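You operate a simulated robot arm through the tools that you are given. There is no shell and no other tool. Be economical: measure what you need, move in short steps, check, and stop when the job is done.

The job below is to be done with a simulated robot arm. You get a single attempt, and the scene is never put back.

## Task
Take the blue cloth pad and leave it on the top of the power box. Then put the blue bin on the top of the wooden bench away on the top shelf of the trolley. Then take the steel block with the largest size on its label from the top of the low rack and put it on the upper shelf of the pipe stand. Then put the white plate on the middle shelf of the trolley away in the seat on slide b. Then put the red cap on top of the green pad. Then press the stop button two times. Then put one of the blue pads from the orange stand end of the white bench on the shelf under the steel table. Then take the jar from the top of the crate table and leave it on top of the white cartridge. Then take the yellow cloth pad and leave it on the belt past gate 2. Then put the white felt pad on the belt past gate 2. Then fetch the black felt pad and set it on the strapping machine top. Then take the small clear cup and put it on the packing bench top. The order counts. Set down upright: red cap, jar, white felt pad, black felt pad.

The check looks at the end state, three seconds after you hand in, the way a careful person would. Anything else that was tipped, shoved, dropped, spilled or broken makes it a failure. A push-on lid holds only when it is set on centred and level and pressed home; a screw cap is set on level and turned clockwise until tight. Flat cloth is picked up by pressing the open fingertips on it (5 to 10 N) and closing them slowly along it; thin cloth reads only 2 to 8 mm in the jaws.

## Robot
A 7-joint arm with a two-finger parallel gripper on a trunk, on a base that drives. Base frame: it is fixed to the floor where the robot stands at the start and does not move with it; the origin is under the middle of the robot, x ahead of it, y to its left, z up; the surface under the hand at the start is at about z = 0.86. Units: m, degrees, N and s.
Its first joint turns from -166.0 to 166.0 degrees. Places, roughly: belt past gate 2 (19x80 cm) [-4.7, -3.26, 0.86]; black felt pad (5x4x4 cm) [-6.8, 2, 0.9]; blue bin [1, -0.25, 1]; blue cloth pad (10x7x3 cm) [0.7, -0.2, 0.9]; blue pad (10x6x4 cm) [-5.4, -2.4, 0.8]; blue pad (6x9x4 cm) [-5.4, -2.1, 0.8]; blue pad (7x5x5 cm) [-5.6, -2.1, 0.8]; green pad (10x6x4 cm) [-5.6, -2.7, 0.8]; jar [-7.25, -4.75, 1]; packing bench top [-6.8, 2.1, 0.8]; red cap (5x5x5 cm) [-1.1, -4.4, 0.6]; seat on slide B [-1.9, -2.8, 1]; shelf under the steel table [-5.5, -0.7, 0.3]; small clear cup (7x7x6 cm) [-8.2, 0.5, 0.8]; steel block [1, -2.5, 0.75]; stop button [-3.3, -0.9, 0.9]; strapping machine top [-7.9, 2.1, 0.8]; top of the power box [-3.2, -0.4, 0.5]; top shelf of the trolley [0.5, -4.3, 0.9]; upper shelf of the pipe stand (25x42 cm) [-1.18, -4.56, 0.92]; white cartridge (6x6x10 cm) [-6.9, -4.8, 0.9]; white felt pad (5x4x4 cm) [-7.7, -4.1, 0.9]; white plate [0.5, -4, 0.5]; yellow cloth pad (10x7x3 cm) [-7.1, -5, 0.9]. Payload 3.43 kg.
The TCP is the grasp point between the finger pads, 0.03 m short of the fingertips. In the tool frame z runs along the fingers and y along their closing line. The gripper opens to 0.094 m. The fingers are 0.028 m wide and 0.01 m thick; the gripper's body (0.05 by 0.096 m) begins 0.055 m behind the TCP.
Orientation is that of the tool frame in the base frame, as [roll, pitch, yaw] about the fixed x, y, z axes, in that order (R = Rz(yaw) Ry(pitch) Rx(roll)). With the fingers straight down and closing along the base's y, the tool's x points along the base's -x, its y along +y and its z along -z.

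## Interface
- The arm moves only by the tool step_arm. Its arguments are lists of equal length, an entry for each row: "dp": the shift along the tool's x, y, z in units of 300 mm (1.0 is 300 mm), a list of three; "rot": the turn, a rotation vector about the tool's x, y, z in units of 180 degrees (1.0 is 180 degrees), a list of three; "gripper": the gripper command, from -1 (shut) to 1 (fully open), values between in proportion. In form: {"dp": [[tx, ty, tz], ...], "rot": [[ax, ay, az], ...], "gripper": [gripper, ...]}. A call has 1 to 8 rows; each row is the pose to reach, as a shift and turn from the pose commanded when the call began, along the tool's axes at that moment. A call with a number of a shift or a turn outside -1 to 1 is refused whole. A row lasts 0.2 s, in which the tool goes at most 0.05 m and 8.6 degrees; a call with a longer step from one row to the next is refused whole, and so is a gripper value outside its range. A pose out of reach is approached as far as the arm can. The call stops where the force on the tool passes 40 N (or 10 N more than at its start, if that is more) or the arm is blocked; 0.2 s more then pass. Each finger travels about 0.045 m/s and halts on what it meets, pressing with about 32 N; the grip force reading is that of the motor and also rises with nothing between the fingers. The clock runs only during rows and for 0.2 s after the last one: add rows that repeat a pose to give the fingers time. It gives the time, the measured TCP pose, the force on the tool (base axes), the opening and the grip force at its end, in the units of the frame above (readings bear some noise), with the torque about the TCP (base axes, N m) and any sound that the robot's microphone picked up.
- Cameras (640 x 400 px; columns grow to the right, rows downward): "scene" is now at [0.4978, 0.1309, 1.3347]; the picture's right is [-0.76, -0.65, 0.00], its down [-0.43, 0.50, -0.75] and it looks along [0.49, -0.57, -0.66] (base axes); focal length 251 px, centre (320, 200). "wrist" rides on the gripper at [0.076, 0.014, -0.103] in the tool frame; the picture's right is [-0.18, 0.98, 0.00], its down [-0.75, -0.14, -0.64] and it looks along [-0.63, -0.12, 0.77] (tool axes); focal length 243 px, centre (320, 200). There is no depth. A picture from a camera that has moved, and an enlarged one, comes with that camera's place and axes in the base frame and with its lens.
- grab_frame(camera): a new picture of that camera. The clock stands still meanwhile.
- slide_trunk(by): slides the trunk up (or, below 0, down) by that many m; the arm and the scene camera ride with it, the base frame stays. It gives what a move gives, with no picture.
- roll_base(legs): drives the robot by 1 to 6 legs, each [ahead, left, turn to the left] in m, m and degrees, along the robot's own axes; the way and the turn of a leg run together, so that a leg with both is an arc; at most 1.5 m and 180 degrees a leg. The arm and the cameras ride along, it lands a little off, and it stops where it bumps. It gives what a move gives.
- aim_head(pan, tilt): turns the head with the scene camera to pan (to the left, within 103 degrees either way) and tilt (down, from -29 to 69), counted from straight ahead of the robot. It gives what a move gives.
- inspect(camera, box): a new picture of the part [left, top, right, bottom] of that camera's present view, enlarged. The clock stands still meanwhile.
- sign_off(): hands the job in; it is judged then, once.

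Work in short steps. Places have to be worked out from the pictures, the camera data and where the tool is seen: move nearer, look again, correct. Check each grasp and each placing, and mend what went wrong. You have 556 turns and 360 pictures in all, those below and enlarged ones among them. Open the gripper and draw the arm clear of the work before you hand the job in, unless the task says otherwise.

The tools are called after "Request:" as a command line: name --argument value ..., lists and objects as JSON in quotes. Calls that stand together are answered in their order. step_arm: Moves the arm, as the interface text tells. Its arguments: {"type":"object","properties":{"dp":{"type":"array"},"rot":{"type":"array"},"gripper":{"type":"array"}},"required":["dp","rot","gripper"]} The other tools are called the same way: slide_trunk (by) slides the trunk up or down; roll_base (legs) drives the base; aim_head (pan, tilt) turns the head that bears the scene camera; grab_frame (camera) takes a picture; inspect (camera, box) takes an enlarged picture of a part of a camera's view; sign_off () hands the job in.

At the start:

```text
time_s: 0.0
position: [0.6524, -0.0184, 1.1415]
orientation: [-176.0, -3.1, 179.6]
force: [0.1, -0.3, -0.1]
wrist_torque: [-0.02, 0.02, 0.0]
grip_width: 0.0938
grasp_force: 0.0
trunk travel left (down, up): [-0.4, 0.21]
robot x, y, heading: [-0.0027, 0.0023, -0.2]
head pan, tilt: [-49.1, 41.4]
```

scene: 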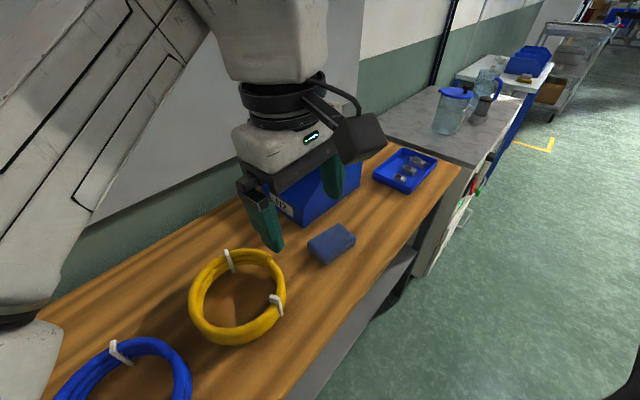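
wrist: 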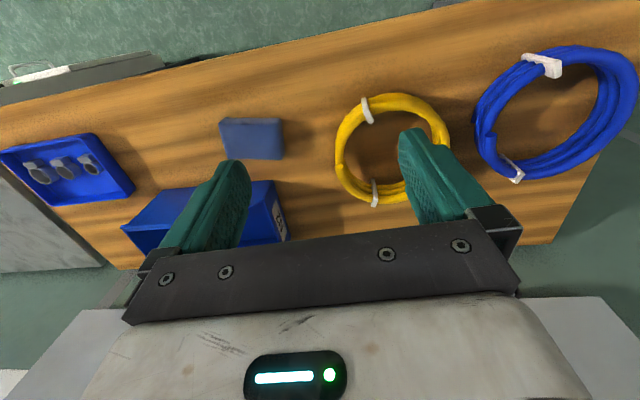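

The blue cloth pad appears to be near (0.71, -0.16). I'll level the tool and move partway over the pad, then look again.

Request:
step_arm --dp '[[-0.05, -0.118, 0.05], [-0.1, -0.236, 0.1], [-0.15, -0.354, 0.15], [-0.2, -0.473, 0.2], [-0.2, -0.473, 0.2]]' --rot '[[-0.0111, -0.0086, 0], [-0.0222, -0.0172, 0], [-0.0222, -0.0172, 0], [-0.0222, -0.0172, 0], [-0.0222, -0.0172, 0]]' --gripper '[1, 1, 1, 1, 1]'

Request:
grab_frame --camera "wrist"

Request:
grab_frame --camera "scene"

```text
time_s: 1.2
position: [0.7084, -0.1653, 1.0894]
orientation: [180.0, 0.0, 179.7]
force: [0.0, 0.7, 1.0]
wrist_torque: [-0.03, 0.03, 0.01]
grip_width: 0.094
grasp_force: 0.0
trunk travel left (down, up): [-0.4, 0.21]
robot x, y, heading: [0.0017, 0.0007, -0.0]
head pan, tilt: [-49.1, 41.4]
```

```text
357 pictures are left
camera wrist: at [0.6329, -0.1502, 1.1906], right [0.19, 0.98, 0.0], down [0.75, -0.15, 0.64], along [0.63, -0.12, -0.77], focal length 243 px, centre (320, 200)
```

wrist: 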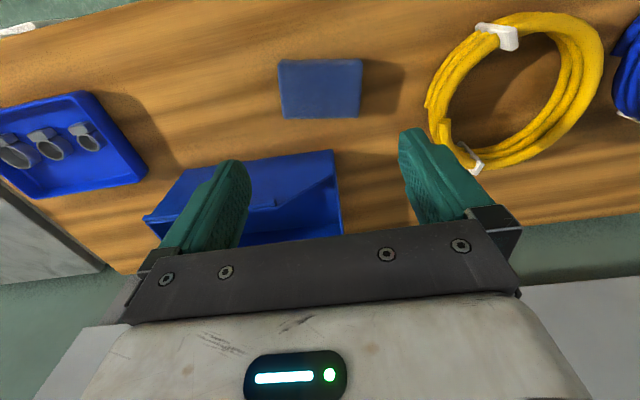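

```text
356 pictures are left
camera scene: at [0.4979, 0.1307, 1.3346], right [-0.76, -0.65, 0.0], down [-0.43, 0.5, -0.75], along [0.49, -0.57, -0.66], focal length 251 px, centre (320, 200)
```

scene: 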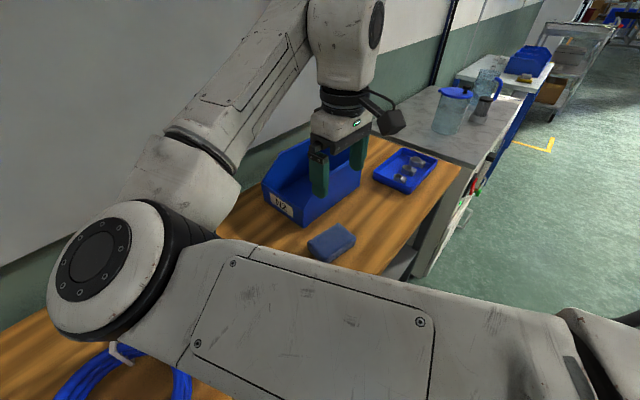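

The pad's centre is at about (0.72, -0.166), with its long axis near 79°. I'll turn the tool so it closes across the short side.

Request:
step_arm --dp '[[-0.04, 0, 0], [-0.04, 0, 0.05], [-0.04, 0, 0.1], [-0.04, 0, 0.15], [-0.04, 0, 0.2], [-0.04, 0, 0.25], [-0.04, 0, 0.25], [-0.04, 0, 0.25]]' --rot '[[0, 0, -0.0475], [0, 0, -0.095], [0, 0, -0.1425], [0, 0, -0.19], [0, 0, -0.2375], [0, 0, -0.285], [0, 0, -0.3325], [0, 0, -0.38]]' --gripper '[1, 1, 1, 1, 1, 1, 1, 1]'

Request:
step_arm --dp '[[0, 0, 0], [0, 0, 0]]' --rot '[[0, 0, -0.0475], [0, 0, -0.06]]' --gripper '[1, 0.9]'

Request:
grab_frame --camera "wrist"

Request:
grab_frame --camera "scene"

```text
time_s: 3.0
position: [0.7202, -0.1647, 1.0135]
orientation: [180.0, -0.1, -111.7]
force: [-0.2, -0.2, 0.9]
wrist_torque: [0.0, -0.01, -0.04]
grip_width: 0.0941
grasp_force: 0.1
trunk travel left (down, up): [-0.4, 0.21]
robot x, y, heading: [-0.0005, -0.0005, 0.1]
head pan, tilt: [-49.1, 41.4]
```

```text
time_s: 3.6
position: [0.7196, -0.1643, 1.0123]
orientation: [179.9, 0.0, -101.1]
force: [0.7, 0.2, -0.1]
wrist_torque: [-0.03, -0.01, 0.0]
grip_width: 0.0895
grasp_force: 0.1
trunk travel left (down, up): [-0.4, 0.21]
robot x, y, heading: [-0.0016, -0.0008, 0.3]
head pan, tilt: [-49.1, 41.4]
```

```text
355 pictures are left
camera wrist: at [0.6929, -0.237, 1.1154], right [-0.93, 0.37, 0.0], down [0.28, 0.71, 0.64], along [0.24, 0.6, -0.77], focal length 243 px, centre (320, 200)
```

wrist: 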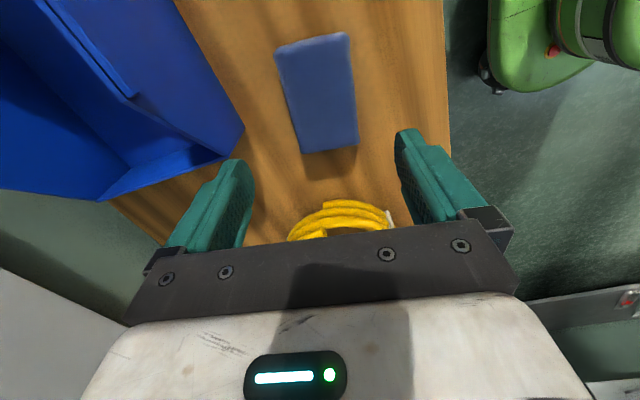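

```text
354 pictures are left
camera scene: at [0.4978, 0.1309, 1.3347], right [-0.76, -0.65, 0.0], down [-0.43, 0.5, -0.75], along [0.49, -0.57, -0.66], focal length 251 px, centre (320, 200)
```

scene: 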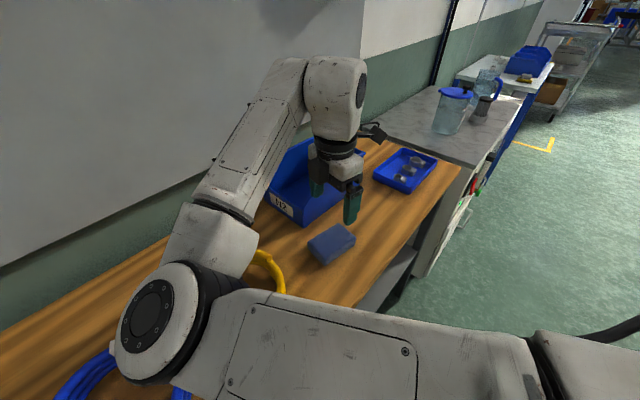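

The pad is centred between the fingers. I'll go down until the fingertips are just over the wood and close.

Request:
step_arm --dp '[[0.01, 0, 0.15], [0.01, 0, 0.28], [0.01, 0, 0.35], [0.01, 0, 0.383], [0.01, 0, 0.383]]' --rot '[[0, 0, 0], [0, 0, 0], [0, 0, 0], [0, 0, 0], [0, 0, 0]]' --gripper '[0.9, 0.9, 0.9, 0.9, 0.9]'

Request:
step_arm --dp '[[0, 0, 0], [0, 0, 0], [0, 0, 0], [0, 0, 0], [0, 0, 0]]' --rot '[[0, 0, 0], [0, 0, 0], [0, 0, 0], [0, 0, 0], [0, 0, 0]]' --gripper '[0.7, 0.5, 0.3, 0.2, 0.2]'

Request:
grab_frame --camera "wrist"

```text
time_s: 4.8
position: [0.7193, -0.1678, 0.8987]
orientation: [179.9, 0.0, -101.0]
force: [-0.2, -0.3, -0.2]
wrist_torque: [0.0, 0.01, 0.01]
grip_width: 0.0893
grasp_force: 0.0
trunk travel left (down, up): [-0.4, 0.21]
robot x, y, heading: [0.0003, -0.001, -0.0]
head pan, tilt: [-49.1, 41.4]
```

```text
time_s: 6.0
position: [0.7192, -0.1683, 0.8982]
orientation: [180.0, 0.0, -101.1]
force: [-0.7, 0.1, 0.3]
wrist_torque: [0.0, -0.01, -0.02]
grip_width: 0.0638
grasp_force: 32.2
trunk travel left (down, up): [-0.4, 0.21]
robot x, y, heading: [-0.0039, 0.0022, 0.1]
head pan, tilt: [-49.1, 41.4]
```

```text
353 pictures are left
camera wrist: at [0.6919, -0.24, 1.0005], right [-0.93, 0.37, 0.0], down [0.28, 0.71, 0.64], along [0.24, 0.6, -0.77], focal length 243 px, centre (320, 200)
```

wrist: 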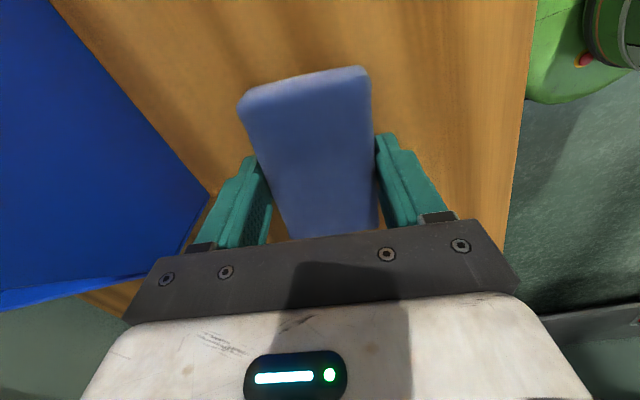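

The pad is gripped at 64 mm with 32 N. I'll lift it, draw it in, and look around for the driving route.

Request:
step_arm --dp '[[0, 0, -0.15], [0, 0, -0.3], [0, 0, -0.45], [0, 0, -0.6], [0.03, 0.15, -0.6], [0.06, 0.3, -0.6], [0.1, 0.45, -0.6], [0.13, 0.6, -0.6]]' --rot '[[0, 0, 0], [0, 0, 0], [0, 0, 0], [0, 0, 0], [0, 0, 0], [0, 0, 0], [0, 0, 0], [0, 0, 0]]' --gripper '[0.2, 0.2, 0.2, 0.2, 0.2, 0.2, 0.2, 0.2]'

Request:
aim_head --pan -95 --tilt 20

Request:
grab_frame --camera "scene"

Request:
aim_head --pan 95 --tilt 20

Request:
grab_frame --camera "scene"

```text
time_s: 7.8
position: [0.6166, -0.1472, 1.0617]
orientation: [179.9, -0.1, -101.2]
force: [-0.3, -0.9, 0.7]
wrist_torque: [0.04, -0.01, 0.0]
grip_width: 0.0639
grasp_force: 32.1
out of reach, approached as far as the arm can: row 7, 8
trunk travel left (down, up): [-0.4, 0.21]
robot x, y, heading: [0.0002, -0.0002, -0.5]
head pan, tilt: [-49.1, 41.4]
```

```text
time_s: 8.9
position: [0.6164, -0.147, 1.0627]
orientation: [179.9, 0.0, -101.4]
force: [0.2, 0.4, 0.1]
wrist_torque: [0.0, 0.03, -0.03]
grip_width: 0.0639
grasp_force: 31.8
trunk travel left (down, up): [-0.4, 0.21]
robot x, y, heading: [0.0006, 0.0022, -0.1]
head pan, tilt: [-95.0, 20.0]
```

```text
352 pictures are left
camera scene: at [0.4347, 0.1017, 1.3681], right [-1.0, 0.09, 0.0], down [0.03, 0.34, -0.94], along [-0.08, -0.94, -0.34], focal length 251 px, centre (320, 200)
```

scene: 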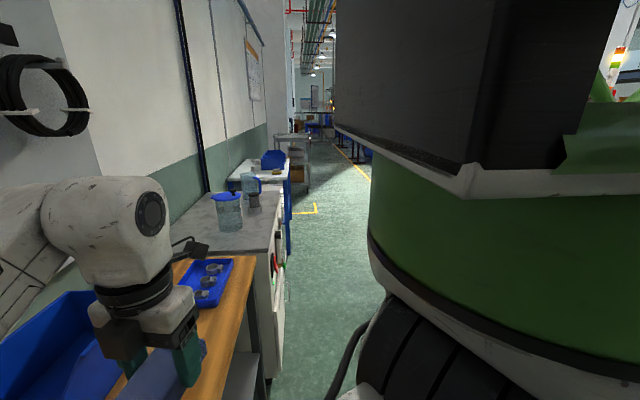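

```text
time_s: 11.7
position: [0.6161, -0.1448, 1.0637]
orientation: [179.9, -0.2, -101.4]
force: [0.0, -0.5, -1.4]
wrist_torque: [-0.03, 0.02, 0.0]
grip_width: 0.0639
grasp_force: 31.6
trunk travel left (down, up): [-0.4, 0.21]
robot x, y, heading: [0.0043, -0.0025, 0.0]
head pan, tilt: [95.0, 20.0]
```

```text
351 pictures are left
camera scene: at [0.4347, 0.2872, 1.3681], right [1.0, 0.09, 0.0], down [0.03, -0.34, -0.94], along [-0.08, 0.94, -0.34], focal length 251 px, centre (320, 200)
```

scene: 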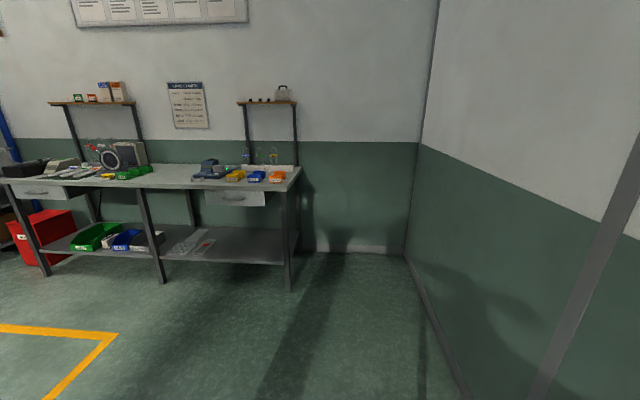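

The area on the left looks open. I'll back away from the bench by 0.6 m, turn left to face +y, and look toward -x.

Request:
roll_base --legs '[[-0.6, 0, 0], [0, 0, 100]]'

Request:
aim_head --pan 80 --tilt 20

Request:
grab_frame --camera "scene"

```text
time_s: 19.4
position: [-0.5597, 0.6338, 1.0626]
orientation: [179.9, -0.1, -2.3]
force: [0.2, 0.0, -0.8]
wrist_torque: [-0.02, 0.0, -0.03]
grip_width: 0.0639
grasp_force: 31.4
trunk travel left (down, up): [-0.4, 0.21]
robot x, y, heading: [-0.6054, 0.0021, 98.7]
head pan, tilt: [95.0, 20.0]
```

```text
time_s: 20.1
position: [-0.5582, 0.6338, 1.0629]
orientation: [179.9, -0.1, -2.2]
force: [0.2, -0.2, -0.7]
wrist_torque: [-0.01, 0.0, -0.01]
grip_width: 0.0639
grasp_force: 32.0
trunk travel left (down, up): [-0.4, 0.21]
robot x, y, heading: [-0.604, 0.0022, 99.4]
head pan, tilt: [80.0, 20.0]
```

```text
350 pictures are left
camera scene: at [-0.961, 0.4084, 1.3681], right [0.01, 1.0, 0.0], down [0.34, -0.01, -0.94], along [-0.94, 0.01, -0.34], focal length 251 px, centre (320, 200)
```

scene: 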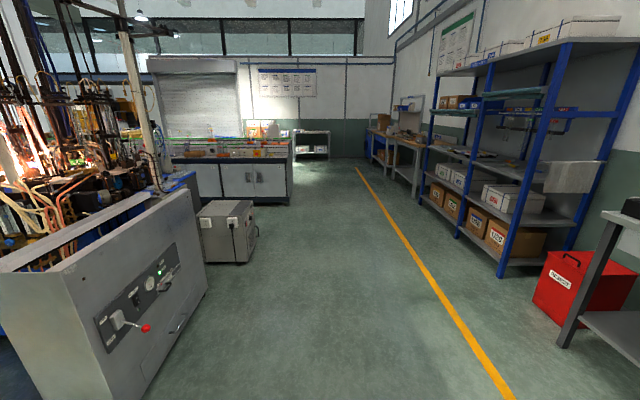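

The route is clear. The power box stands near (-3.2, -0.5), past the console. I'll strafe toward (-3.2, 0.5) and then turn to face -y.

Request:
roll_base --legs '[[0.5, 1.2, 0], [0.42, 1.28, 0], [0, 0, 85], [0, 0, 85]]'

Request:
aim_head --pan 0 --tilt 45

Request:
grab_frame --camera "scene"

```text
time_s: 40.3
position: [-3.3465, -0.0958, 1.0626]
orientation: [179.8, -0.2, 168.6]
force: [0.3, 1.0, -0.1]
wrist_torque: [-0.04, 0.01, -0.01]
grip_width: 0.0637
grasp_force: 31.8
trunk travel left (down, up): [-0.4, 0.21]
robot x, y, heading: [-3.1973, 0.522, -90.2]
head pan, tilt: [80.0, 20.0]
```

```text
time_s: 41.8
position: [-3.3471, -0.0956, 1.0622]
orientation: [179.9, 0.0, 168.6]
force: [0.5, -0.7, 0.2]
wrist_torque: [-0.03, 0.03, -0.01]
grip_width: 0.0639
grasp_force: 32.2
trunk travel left (down, up): [-0.4, 0.21]
robot x, y, heading: [-3.1969, 0.5193, -90.2]
head pan, tilt: [0.0, 45.0]
```

```text
349 pictures are left
camera scene: at [-3.0044, -0.004, 1.3294], right [-1.0, 0.0, 0.0], down [0.0, 0.71, -0.71], along [0.0, -0.71, -0.71], focal length 251 px, centre (320, 200)
```

scene: 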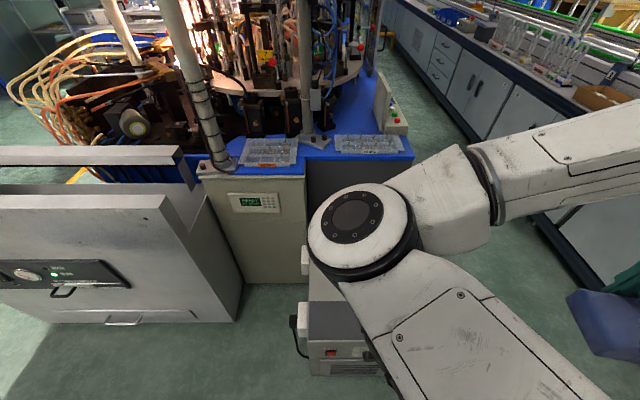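

The power box is partly hidden by the arm. I'll zoom in to locate its top face.

Request:
inspect --camera "scene" --box '[220, 220, 460, 400]'

Request:
grab_frame --camera "wrist"

```text
2.22 times, centred on (340, 310) of scene
camera zoom: at [-3.0044, -0.004, 1.3294], right [-1.0, 0.0, 0.0], down [0.0, 0.71, -0.71], along [0.0, -0.71, -0.71], focal length 558 px, centre (276, -44)
```

zoom: 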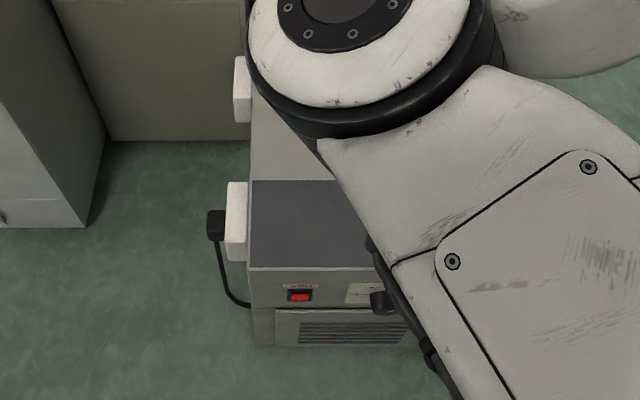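

```text
347 pictures are left
camera wrist: at [-3.4173, -0.0664, 1.1651], right [0.38, 0.93, 0.0], down [0.71, -0.29, 0.64], along [0.59, -0.24, -0.77], focal length 243 px, centre (320, 200)
```

wrist: 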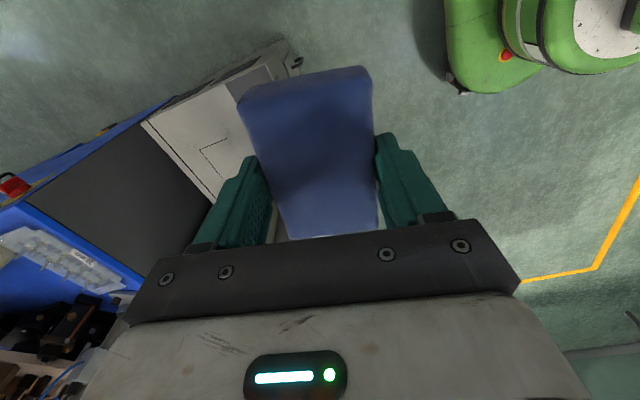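

The box top spans about x -3.37 to -2.97 and y -0.64 to -0.24. I'll drive 0.1 m closer and bring the pad over its centre at the current height.

Request:
roll_base --legs '[[0.1, 0, 0]]'

Request:
step_arm --dp '[[-0.1, -0.1, 0], [-0.2, -0.2, 0], [-0.3, -0.3, 0], [-0.4, -0.4, 0], [-0.5, -0.5, 0], [-0.6, -0.6, 0], [-0.68, -0.66, 0], [-0.747, -0.713, 0]]' --rot '[[0, 0, 0], [0, 0, 0], [0, 0, 0], [0, 0, 0], [0, 0, 0], [0, 0, 0], [0, 0, 0], [0, 0, 0]]' --gripper '[0.2, 0.2, 0.2, 0.2, 0.2, 0.2, 0.2, 0.2]'

Request:
grab_frame --camera "scene"

```text
time_s: 43.0
position: [-3.3459, -0.1963, 1.0627]
orientation: [179.9, 0.0, 168.6]
force: [-0.4, 0.1, 0.0]
wrist_torque: [0.0, 0.01, 0.0]
grip_width: 0.0641
grasp_force: 32.0
trunk travel left (down, up): [-0.4, 0.21]
robot x, y, heading: [-3.2014, 0.4194, -90.7]
head pan, tilt: [0.0, 45.0]
```

```text
time_s: 44.8
position: [-3.1694, -0.4509, 1.0632]
orientation: [179.9, -0.1, 168.5]
force: [-0.8, -0.2, -1.1]
wrist_torque: [-0.03, 0.01, 0.01]
grip_width: 0.0639
grasp_force: 32.5
trunk travel left (down, up): [-0.4, 0.21]
robot x, y, heading: [-3.1975, 0.4234, -90.0]
head pan, tilt: [0.0, 45.0]
```

```text
346 pictures are left
camera scene: at [-3.0048, -0.1042, 1.3294], right [-1.0, 0.0, 0.0], down [0.0, 0.71, -0.71], along [0.0, -0.71, -0.71], focal length 251 px, centre (320, 200)
```

scene: 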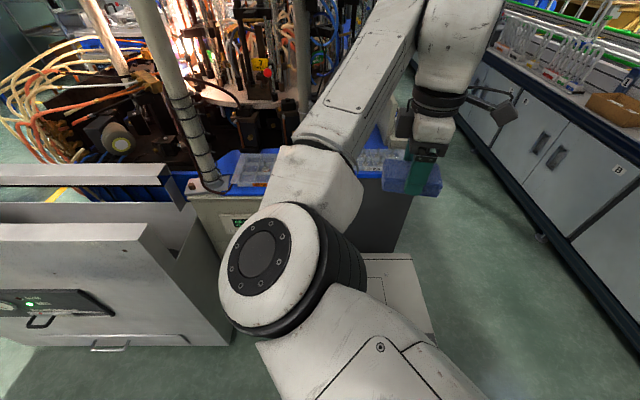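

There's room to lower. I'll slide the trunk down 0.32 m and check.

Request:
slide_trunk --by -0.34

Request:
grab_frame --camera "scene"

Request:
grab_frame --camera "wrist"

```text
time_s: 48.1
position: [-3.1699, -0.4507, 0.7221]
orientation: [180.0, -0.1, 168.6]
force: [0.5, -0.3, -0.6]
wrist_torque: [-0.01, 0.02, 0.0]
grip_width: 0.0637
grasp_force: 32.6
trunk travel left (down, up): [-0.06, 0.55]
robot x, y, heading: [-3.2027, 0.4196, -90.2]
head pan, tilt: [0.0, 45.0]
```

```text
345 pictures are left
camera scene: at [-3.0048, -0.1041, 0.9894], right [-1.0, 0.0, 0.0], down [0.0, 0.71, -0.71], along [0.0, -0.71, -0.71], focal length 251 px, centre (320, 200)
```

scene: 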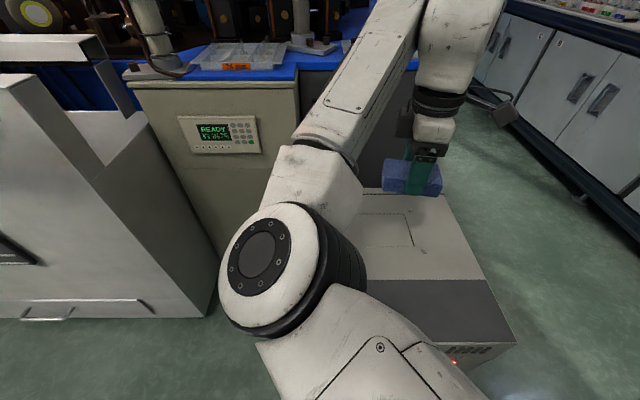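

```text
344 pictures are left
camera wrist: at [-3.2406, -0.4213, 0.8248], right [0.38, 0.93, 0.0], down [0.71, -0.29, 0.64], along [0.59, -0.24, -0.77], focal length 243 px, centre (320, 200)
```

wrist: 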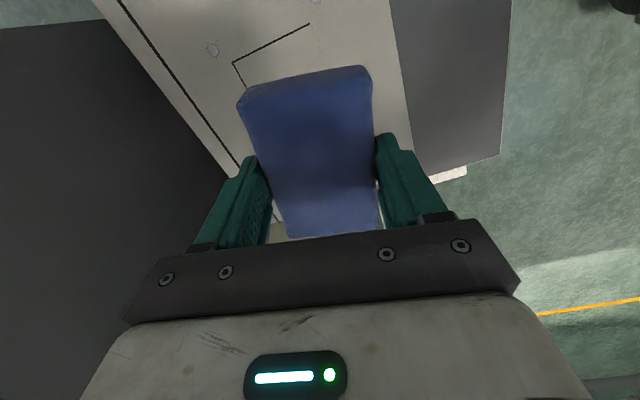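

The pad is over the light part of the box top (z≈0.5). I'll lower slowly to contact.

Request:
step_arm --dp '[[0, 0, 0.15], [0, 0, 0.3], [0, 0, 0.42], [0, 0, 0.5], [0, 0, 0.55], [0, 0, 0.58], [0, 0, 0.595], [0, 0, 0.605]]' --rot '[[0, 0, 0], [0, 0, 0], [0, 0, 0], [0, 0, 0], [0, 0, 0], [0, 0, 0], [0, 0, 0], [0, 0, 0]]' --gripper '[0.2, 0.2, 0.2, 0.2, 0.2, 0.2, 0.2, 0.2]'

Request:
grab_frame --camera "wrist"

Request:
grab_frame --camera "scene"

```text
time_s: 49.9
position: [-3.1695, -0.4484, 0.5398]
orientation: [179.9, -0.1, 168.5]
force: [0.0, 0.6, -0.9]
wrist_torque: [0.03, -0.01, -0.03]
grip_width: 0.064
grasp_force: 31.6
trunk travel left (down, up): [-0.06, 0.55]
robot x, y, heading: [-3.1974, 0.4244, -90.2]
head pan, tilt: [0.0, 45.0]
```

```text
343 pictures are left
camera wrist: at [-3.2405, -0.4207, 0.643], right [0.38, 0.93, 0.0], down [0.71, -0.29, 0.64], along [0.59, -0.24, -0.77], focal length 243 px, centre (320, 200)
```

wrist: 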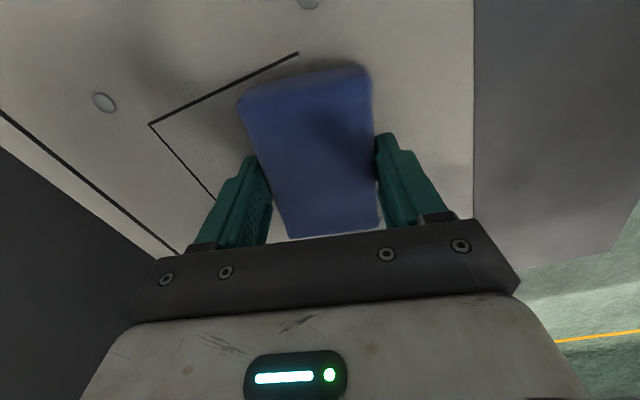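

```text
342 pictures are left
camera scene: at [-3.0048, -0.1041, 0.9894], right [-1.0, 0.0, 0.0], down [0.0, 0.71, -0.71], along [0.0, -0.71, -0.71], focal length 251 px, centre (320, 200)
```

scene: 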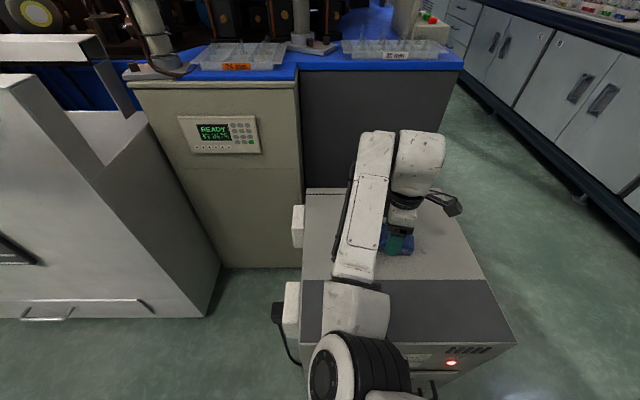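

No contact yet, so I'll lower in fine steps until I feel it.

Request:
step_arm --dp '[[0, 0, 0.008], [0, 0, 0.016], [0, 0, 0.024], [0, 0, 0.032]]' --rot '[[0, 0, 0], [0, 0, 0], [0, 0, 0], [0, 0, 0]]' --gripper '[0.2, 0.2, 0.2, 0.2]'

```text
time_s: 50.8
position: [-3.1689, -0.4499, 0.5374]
orientation: [-179.8, 0.0, 168.5]
force: [-0.2, 7.0, 18.4]
wrist_torque: [0.42, -0.18, 0.05]
grip_width: 0.0637
grasp_force: 31.8
trunk travel left (down, up): [-0.06, 0.55]
robot x, y, heading: [-3.2003, 0.4238, -90.4]
head pan, tilt: [0.0, 45.0]
stopped in row 4: the force on the tool passed its limit at 42 N (the readings are from after the stop); the commanded pose is now the measured one
```

Contact was made. I'll open, rise, and then confirm.

Request:
step_arm --dp '[[0, 0, 0], [0, 0, 0], [0, 0, 0], [0, 0, -0.05], [0, 0, -0.2], [0, 0, -0.35], [0, 0, -0.5], [0, 0, -0.65]]' --rot '[[0, 0, 0], [0, 0, 0], [0, 0, 0], [0, 0, 0], [0, 0, 0], [0, 0, 0], [0, 0, 0], [0, 0, 0]]' --gripper '[0.5, 0.9, 0.9, 0.9, 0.9, 0.9, 0.9, 0.9]'

Request:
grab_frame --camera "wrist"

```text
time_s: 52.6
position: [-3.1698, -0.45, 0.7307]
orientation: [-179.9, -0.1, 168.5]
force: [0.3, -1.0, -0.6]
wrist_torque: [0.02, -0.01, 0.02]
grip_width: 0.0892
grasp_force: 0.1
trunk travel left (down, up): [-0.06, 0.55]
robot x, y, heading: [-3.2023, 0.4202, -90.6]
head pan, tilt: [0.0, 45.0]
```

```text
341 pictures are left
camera wrist: at [-3.2407, -0.4209, 0.8328], right [0.38, 0.93, 0.0], down [0.71, -0.29, 0.64], along [0.59, -0.24, -0.77], focal length 243 px, centre (320, 200)
```

wrist: 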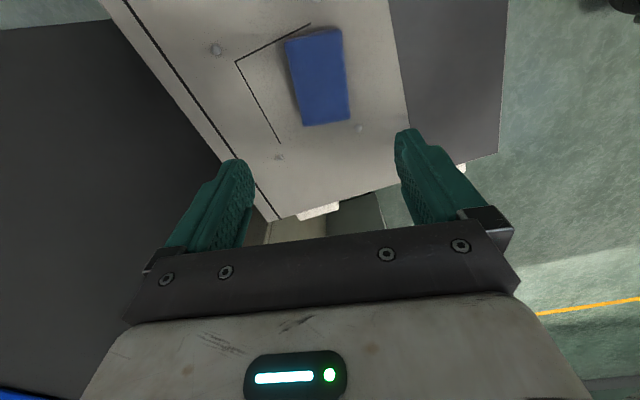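

The pad is set on the power box. I'll retract, raise the trunk, and drive back to the wooden bench for the bin.

Request:
slide_trunk --by 0.34

Request:
step_arm --dp '[[0.033, 0.16, 0], [0.066, 0.32, 0], [0.1, 0.48, 0], [0.13, 0.64, 0], [0.16, 0.8, 0]]' --rot '[[0, 0, 0], [0, 0, 0], [0, 0, 0], [0, 0, 0], [0, 0, 0]]' --gripper '[0.9, 0.9, 0.9, 0.9, 0.9]'

Request:
roll_base --legs '[[-0.3, 0, 0], [0, 1.45, 0], [0, 1.45, 0], [0, 0, 90], [0, -0.7, 0]]'

Request:
aim_head --pan -10 --tilt 35

Request:
grab_frame --camera "scene"

```text
time_s: 56.0
position: [-3.1699, -0.4503, 1.0711]
orientation: [-179.7, -0.1, 168.4]
force: [0.6, 0.9, 0.5]
wrist_torque: [0.01, -0.02, 0.03]
grip_width: 0.0894
grasp_force: 0.1
trunk travel left (down, up): [-0.4, 0.21]
robot x, y, heading: [-3.1952, 0.4205, -90.2]
head pan, tilt: [0.0, 45.0]
```

```text
time_s: 57.2
position: [-3.1678, -0.2058, 1.07]
orientation: [-179.8, -0.1, 168.5]
force: [0.1, -0.7, 0.0]
wrist_torque: [-0.02, -0.03, -0.03]
grip_width: 0.0894
grasp_force: 0.1
trunk travel left (down, up): [-0.4, 0.21]
robot x, y, heading: [-3.2001, 0.4235, -90.0]
head pan, tilt: [0.0, 45.0]
```

```text
time_s: 80.1
position: [0.3379, 0.0498, 1.0713]
orientation: [-179.9, 0.0, -101.3]
force: [0.8, 0.6, 0.7]
wrist_torque: [0.0, -0.01, 0.01]
grip_width: 0.0893
grasp_force: 0.0
trunk travel left (down, up): [-0.4, 0.21]
robot x, y, heading: [-0.2889, 0.0169, -0.2]
head pan, tilt: [0.0, 45.0]
```

```text
time_s: 80.8
position: [0.3378, 0.0492, 1.0712]
orientation: [-179.8, 0.0, -101.4]
force: [0.0, 0.0, 0.2]
wrist_torque: [-0.01, 0.0, 0.0]
grip_width: 0.0896
grasp_force: 0.0
trunk travel left (down, up): [-0.4, 0.21]
robot x, y, heading: [-0.2883, 0.0182, 0.0]
head pan, tilt: [-10.0, 35.0]
```

```text
340 pictures are left
camera scene: at [0.2415, 0.1965, 1.3442], right [-0.17, -0.98, 0.0], down [-0.57, 0.1, -0.82], along [0.81, -0.14, -0.57], focal length 251 px, centre (320, 200)
```

scene: 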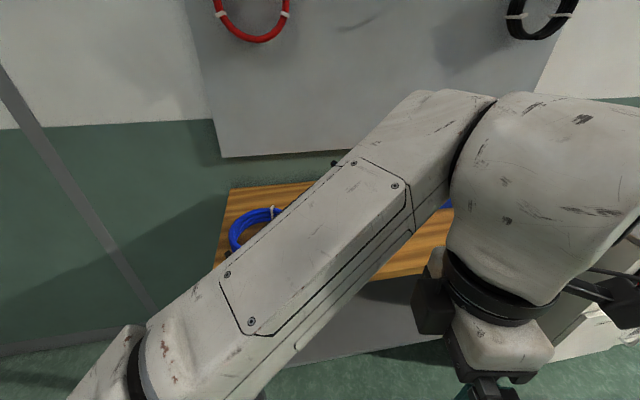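

The arm blocks the view. I'll raise the trunk, drive in, and turn the wrist back so the wrist camera looks over the bin.

Request:
slide_trunk --by 0.15

Request:
step_arm --dp '[[0.1, 0, 0], [0.2, 0, 0], [0.3, 0, 0], [0.4, 0, 0], [0.5, 0, 0], [0.6, 0, 0], [0.7, 0, 0], [0.7, 0, 0]]' --rot '[[0, 0, 0.047], [0, 0, 0.094], [0, 0, 0.141], [0, 0, 0.188], [0, 0, 0.235], [0, 0, 0.282], [0, 0, 0.329], [0, 0, 0.376]]' --gripper '[0.9, 0.9, 0.9, 0.9, 0.9, 0.9, 0.9, 0.9]'

Request:
roll_base --legs '[[0.3, 0, 0]]'

Request:
grab_frame --camera "wrist"

Request:
aim_head --pan -40 --tilt 45

Request:
grab_frame --camera "scene"

```text
time_s: 82.6
position: [0.3376, 0.0485, 1.2205]
orientation: [-179.8, -0.1, -101.4]
force: [-0.5, 0.7, -1.4]
wrist_torque: [-0.01, 0.01, 0.0]
grip_width: 0.0892
grasp_force: 0.1
trunk travel left (down, up): [-0.55, 0.06]
robot x, y, heading: [-0.2859, 0.0173, -0.1]
head pan, tilt: [-10.0, 35.0]
```

```text
time_s: 84.4
position: [0.2959, -0.1566, 1.2216]
orientation: [-179.8, 0.2, -169.2]
force: [0.5, -0.5, 0.0]
wrist_torque: [0.0, -0.01, 0.0]
grip_width: 0.0891
grasp_force: 0.1
trunk travel left (down, up): [-0.55, 0.06]
robot x, y, heading: [-0.2859, 0.0135, 0.2]
head pan, tilt: [-10.0, 35.0]
```

```text
time_s: 86.4
position: [0.599, -0.1568, 1.2212]
orientation: [-179.7, 0.2, -169.1]
force: [0.0, -0.8, 0.0]
wrist_torque: [-0.02, 0.01, 0.02]
grip_width: 0.0893
grasp_force: 0.0
trunk travel left (down, up): [-0.55, 0.06]
robot x, y, heading: [0.014, 0.0181, -0.3]
head pan, tilt: [-10.0, 35.0]
```

```text
339 pictures are left
camera wrist: at [0.521, -0.1565, 1.3232], right [0.0, 1.0, 0.0], down [0.76, 0.01, 0.64], along [0.64, 0.0, -0.76], focal length 243 px, centre (320, 200)
```

wrist: 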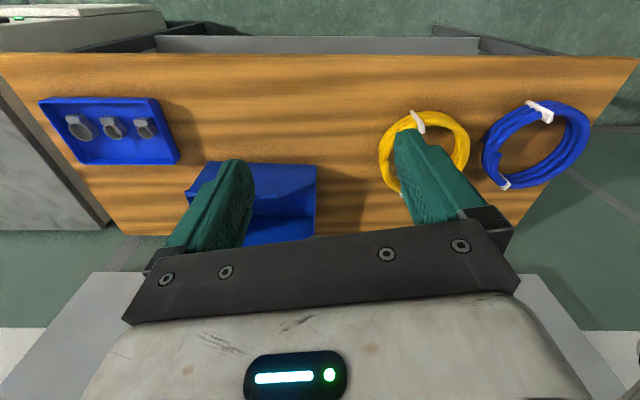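

```text
time_s: 87.4
position: [0.5987, -0.1559, 1.2221]
orientation: [-179.8, 0.1, -169.0]
force: [0.6, 0.1, -0.2]
wrist_torque: [0.0, 0.03, -0.02]
grip_width: 0.0896
grasp_force: 0.0
trunk travel left (down, up): [-0.55, 0.06]
robot x, y, heading: [0.0152, 0.0141, -0.1]
head pan, tilt: [-40.0, 45.0]
```

```text
338 pictures are left
camera scene: at [0.5192, 0.159, 1.4794], right [-0.64, -0.77, 0.0], down [-0.54, 0.45, -0.71], along [0.54, -0.45, -0.71], focal length 251 px, centre (320, 200)
```

scene: 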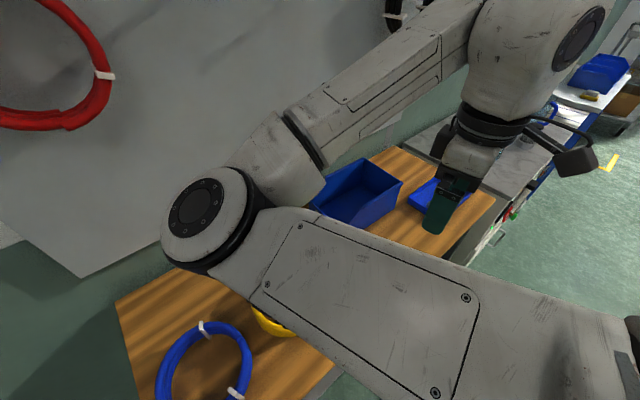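

The bin is visible in the scene view, so I'll zoom in to get its geometry.

Request:
inspect --camera "scene" --box '[300, 145, 420, 220]'

Request:
step_arm --dp '[[0, 0.12, 0], [0, 0.24, 0], [0, 0.36, 0], [0, 0.48, 0], [0, 0.6, 0], [0, 0.6, 0]]' --rot '[[0, 0, 0.03], [0, 0, 0.06], [0, 0, 0.06], [0, 0, 0.06], [0, 0, 0.06], [0, 0, 0.06]]' --gripper '[0.9, 0.9, 0.9, 0.9, 0.9, 0.9]'

Request:
grab_frame --camera "scene"

Request:
grab_frame --camera "wrist"

```text
5.33 times, centred on (360, 182) of scene
camera zoom: at [0.5192, 0.159, 1.4794], right [-0.64, -0.77, 0.0], down [-0.54, 0.45, -0.71], along [0.54, -0.45, -0.71], focal length 1339 px, centre (107, 293)
```

zoom: 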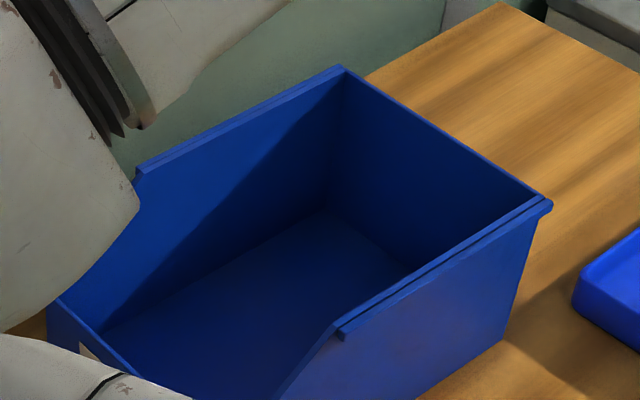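

```text
time_s: 88.8
position: [0.5652, 0.0204, 1.2198]
orientation: [-179.8, 0.3, 179.9]
force: [-0.5, -0.4, -0.1]
wrist_torque: [-0.02, 0.01, 0.0]
grip_width: 0.0894
grasp_force: 0.2
trunk travel left (down, up): [-0.55, 0.06]
robot x, y, heading: [0.0159, 0.0155, -0.2]
head pan, tilt: [-40.0, 45.0]
```

```text
336 pictures are left
camera scene: at [0.5189, 0.1592, 1.4795], right [-0.64, -0.77, 0.0], down [-0.54, 0.46, -0.71], along [0.54, -0.46, -0.71], focal length 251 px, centre (320, 200)
```

scene: 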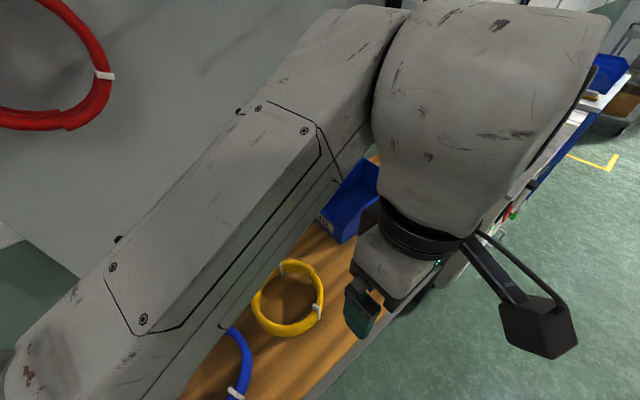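

```text
335 pictures are left
camera wrist: at [0.4889, 0.0349, 1.3219], right [0.18, 0.98, 0.0], down [0.75, -0.14, 0.64], along [0.63, -0.12, -0.76], focal length 243 px, centre (320, 200)
```

wrist: 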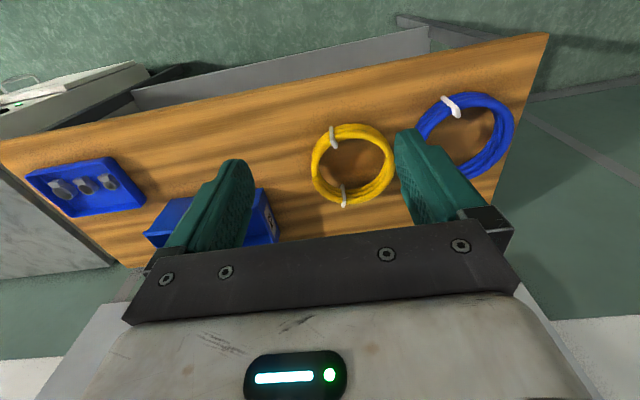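

The bin's full-height back wall is at y≈-0.414 between x 0.80 and 0.975, with its rim at z≈0.965. I'll pinch that wall, so I strafe right 0.35 m and bring the hand over it.

Request:
roll_base --legs '[[0, -0.35, 0]]'

Request:
step_arm --dp '[[-0.14, -0.035, 0], [-0.28, -0.07, 0], [-0.42, -0.1, 0], [-0.56, -0.14, 0], [-0.7, -0.17, 0], [-0.7, -0.17, 0]]' --rot '[[0, 0, 0], [0, 0, 0], [0, 0, 0], [0, 0, 0], [0, 0, 0], [0, 0, 0]]' --gripper '[0.5, 0.3, 0.3, 0.3, 0.3, 0.3]'

Request:
grab_frame --camera "scene"

Request:
grab_frame --camera "wrist"

```text
time_s: 91.0
position: [0.5641, -0.3316, 1.2196]
orientation: [-179.8, 0.3, 179.9]
force: [-0.9, 1.0, -0.5]
wrist_torque: [0.01, 0.0, 0.01]
grip_width: 0.0894
grasp_force: 0.1
trunk travel left (down, up): [-0.55, 0.06]
robot x, y, heading: [0.0093, -0.331, -0.2]
head pan, tilt: [-40.0, 45.0]
```

```text
time_s: 92.5
position: [0.7735, -0.3826, 1.2221]
orientation: [-179.9, 0.2, 179.8]
force: [0.0, 0.0, 0.0]
wrist_torque: [0.02, 0.01, 0.01]
grip_width: 0.0612
grasp_force: 0.0
trunk travel left (down, up): [-0.55, 0.06]
robot x, y, heading: [0.0099, -0.3342, -0.4]
head pan, tilt: [-40.0, 45.0]
```

```text
334 pictures are left
camera scene: at [0.5187, -0.1923, 1.4794], right [-0.65, -0.76, 0.0], down [-0.54, 0.46, -0.71], along [0.54, -0.46, -0.71], focal length 251 px, centre (320, 200)
```

scene: 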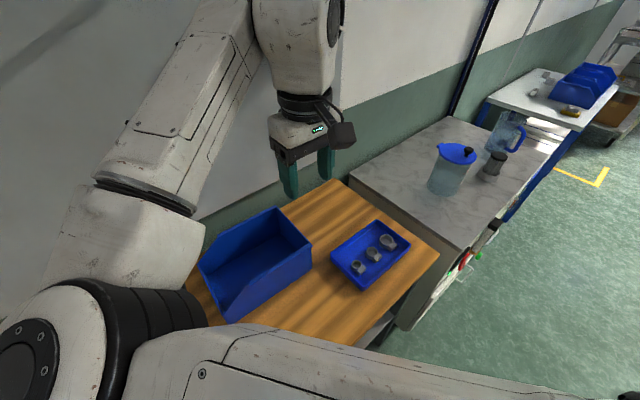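

```text
333 pictures are left
camera wrist: at [0.6975, -0.368, 1.3237], right [0.19, 0.98, 0.0], down [0.75, -0.14, 0.64], along [0.63, -0.12, -0.76], focal length 243 px, centre (320, 200)
```

wrist: 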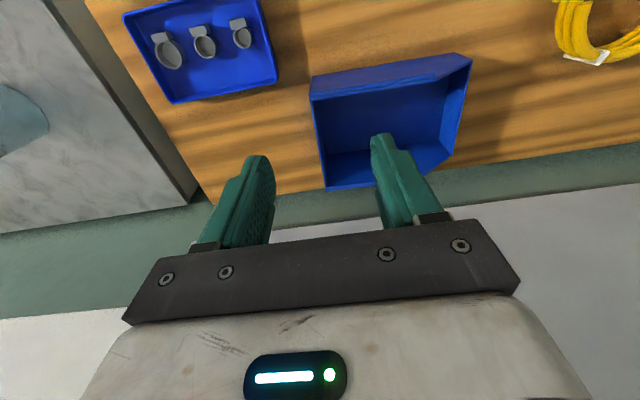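

The rim line estimates agree at y≈-0.407, with mid x 0.886. I'll move above it and partway down.

Request:
step_arm --dp '[[-0.13, -0.03, 0], [-0.26, -0.06, 0.1], [-0.375, -0.083, 0.2], [-0.375, -0.083, 0.35], [-0.375, -0.083, 0.5], [-0.375, -0.083, 0.6], [-0.375, -0.083, 0.6]]' --rot '[[0, 0, 0], [0, 0, 0], [0, 0, 0], [0, 0, 0], [0, 0, 0], [0, 0, 0], [0, 0, 0]]' --gripper '[0.3, 0.3, 0.3, 0.3, 0.3, 0.3, 0.3]'

Request:
grab_frame --camera "scene"

Request:
grab_frame --camera "wrist"

```text
time_s: 94.0
position: [0.886, -0.4082, 1.0411]
orientation: [-179.9, 0.3, 179.8]
force: [-1.0, 0.0, 0.4]
wrist_torque: [0.0, 0.02, 0.0]
grip_width: 0.0612
grasp_force: 0.1
trunk travel left (down, up): [-0.55, 0.06]
robot x, y, heading: [0.0121, -0.3301, -0.3]
head pan, tilt: [-40.0, 45.0]
```

```text
332 pictures are left
camera scene: at [0.5187, -0.1923, 1.4794], right [-0.65, -0.76, 0.0], down [-0.54, 0.46, -0.71], along [0.54, -0.46, -0.71], focal length 251 px, centre (320, 200)
```

scene: 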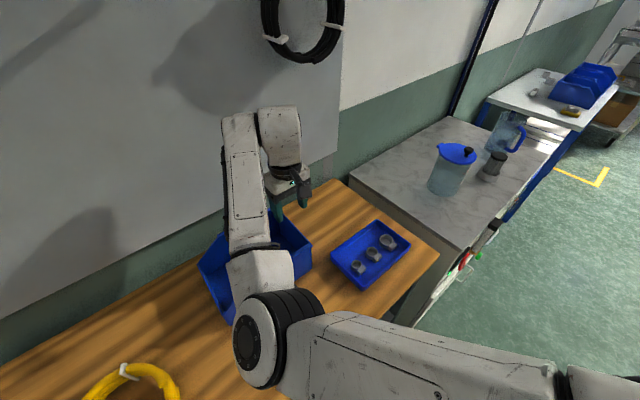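

```text
331 pictures are left
camera wrist: at [0.81, -0.3935, 1.1429], right [0.19, 0.98, 0.0], down [0.75, -0.14, 0.64], along [0.63, -0.12, -0.76], focal length 243 px, centre (320, 200)
```

wrist: 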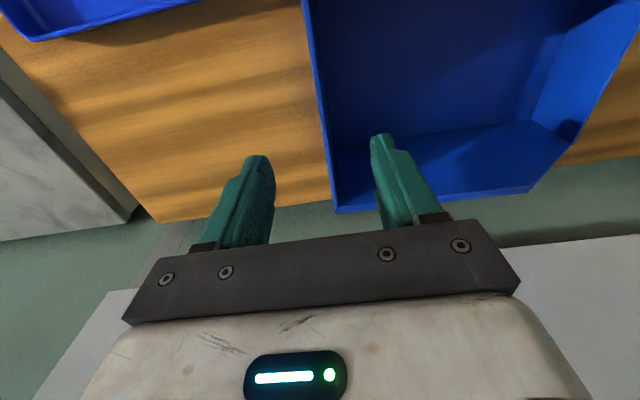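

The elbow seems low over the bench. I'll zoom in to judge its clearance before descending.

Request:
inspect --camera "scene" --box '[180, 240, 420, 390]'

```text
2.67 times, centred on (300, 315) of scene
camera zoom: at [0.5187, -0.1923, 1.4794], right [-0.65, -0.76, 0.0], down [-0.54, 0.46, -0.71], along [0.54, -0.46, -0.71], focal length 670 px, centre (373, -107)
```

zoom: 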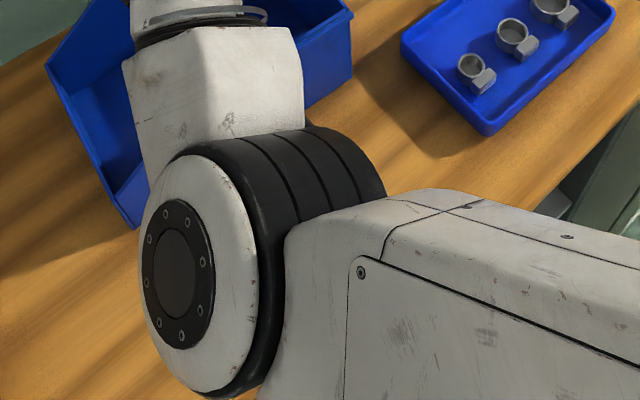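

The elbow may be nearly touching the bench at this stretch. I'll lift, retract, move the base 0.15 m closer and raise the trunk, so the elbow stays higher.

Request:
step_arm --dp '[[0, 0, -0.15], [0, 0, -0.3], [0, 0, -0.45], [0, 0, -0.6], [0.16, 0, -0.6], [0.32, 0, -0.6], [0.48, 0, -0.6], [0.6, 0, -0.6]]' --rot '[[0, 0, 0], [0, 0, 0], [0, 0, 0], [0, 0, 0], [0, 0, 0], [0, 0, 0], [0, 0, 0], [0, 0, 0]]' --gripper '[0.3, 0.3, 0.3, 0.3, 0.3, 0.3, 0.3, 0.3]'

Request:
roll_base --legs '[[0.16, -0.06, 0]]'

Request:
slide_trunk --by 0.06

Request:
grab_frame --camera "scene"

Request:
grab_frame --camera "wrist"

```text
time_s: 95.8
position: [0.7057, -0.4076, 1.2204]
orientation: [180.0, 0.1, 179.9]
force: [-0.5, 0.1, -0.1]
wrist_torque: [-0.01, 0.0, 0.03]
grip_width: 0.061
grasp_force: 0.1
trunk travel left (down, up): [-0.55, 0.06]
robot x, y, heading: [0.0128, -0.3318, -0.4]
head pan, tilt: [-40.0, 45.0]
```

```text
time_s: 97.3
position: [0.8666, -0.4687, 1.2205]
orientation: [-180.0, 0.2, 180.0]
force: [0.0, -0.1, 0.2]
wrist_torque: [0.01, 0.03, 0.03]
grip_width: 0.0609
grasp_force: 0.1
trunk travel left (down, up): [-0.55, 0.06]
robot x, y, heading: [0.1734, -0.396, -0.1]
head pan, tilt: [-40.0, 45.0]
```

```text
time_s: 98.3
position: [0.8674, -0.468, 1.2807]
orientation: [-180.0, 0.2, 180.0]
force: [-0.3, 0.2, -0.2]
wrist_torque: [0.01, 0.03, -0.02]
grip_width: 0.0608
grasp_force: 0.0
trunk travel left (down, up): [-0.61, 0.0]
robot x, y, heading: [0.1737, -0.3938, -0.0]
head pan, tilt: [-40.0, 45.0]
```

```text
329 pictures are left
camera scene: at [0.6788, -0.253, 1.5394], right [-0.65, -0.76, 0.0], down [-0.54, 0.46, -0.71], along [0.54, -0.46, -0.71], focal length 251 px, centre (320, 200)
```

scene: 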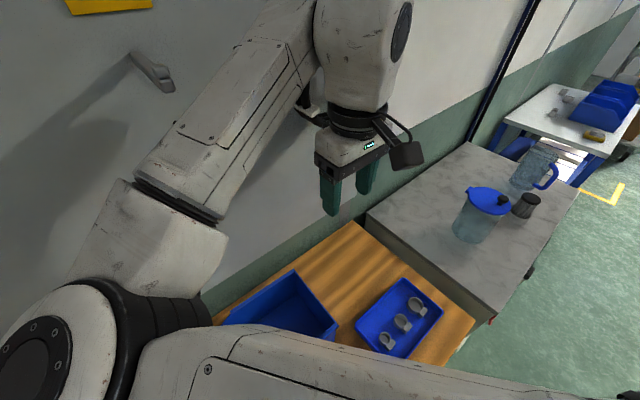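

```text
328 pictures are left
camera wrist: at [0.7909, -0.4539, 1.3815], right [0.19, 0.98, 0.0], down [0.75, -0.14, 0.64], along [0.63, -0.12, -0.76], focal length 243 px, centre (320, 200)
```

wrist: 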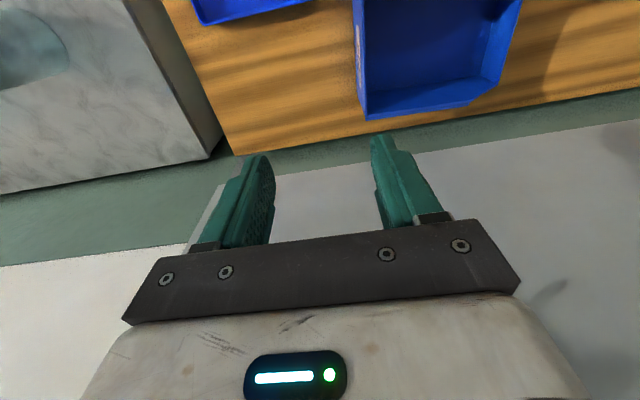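

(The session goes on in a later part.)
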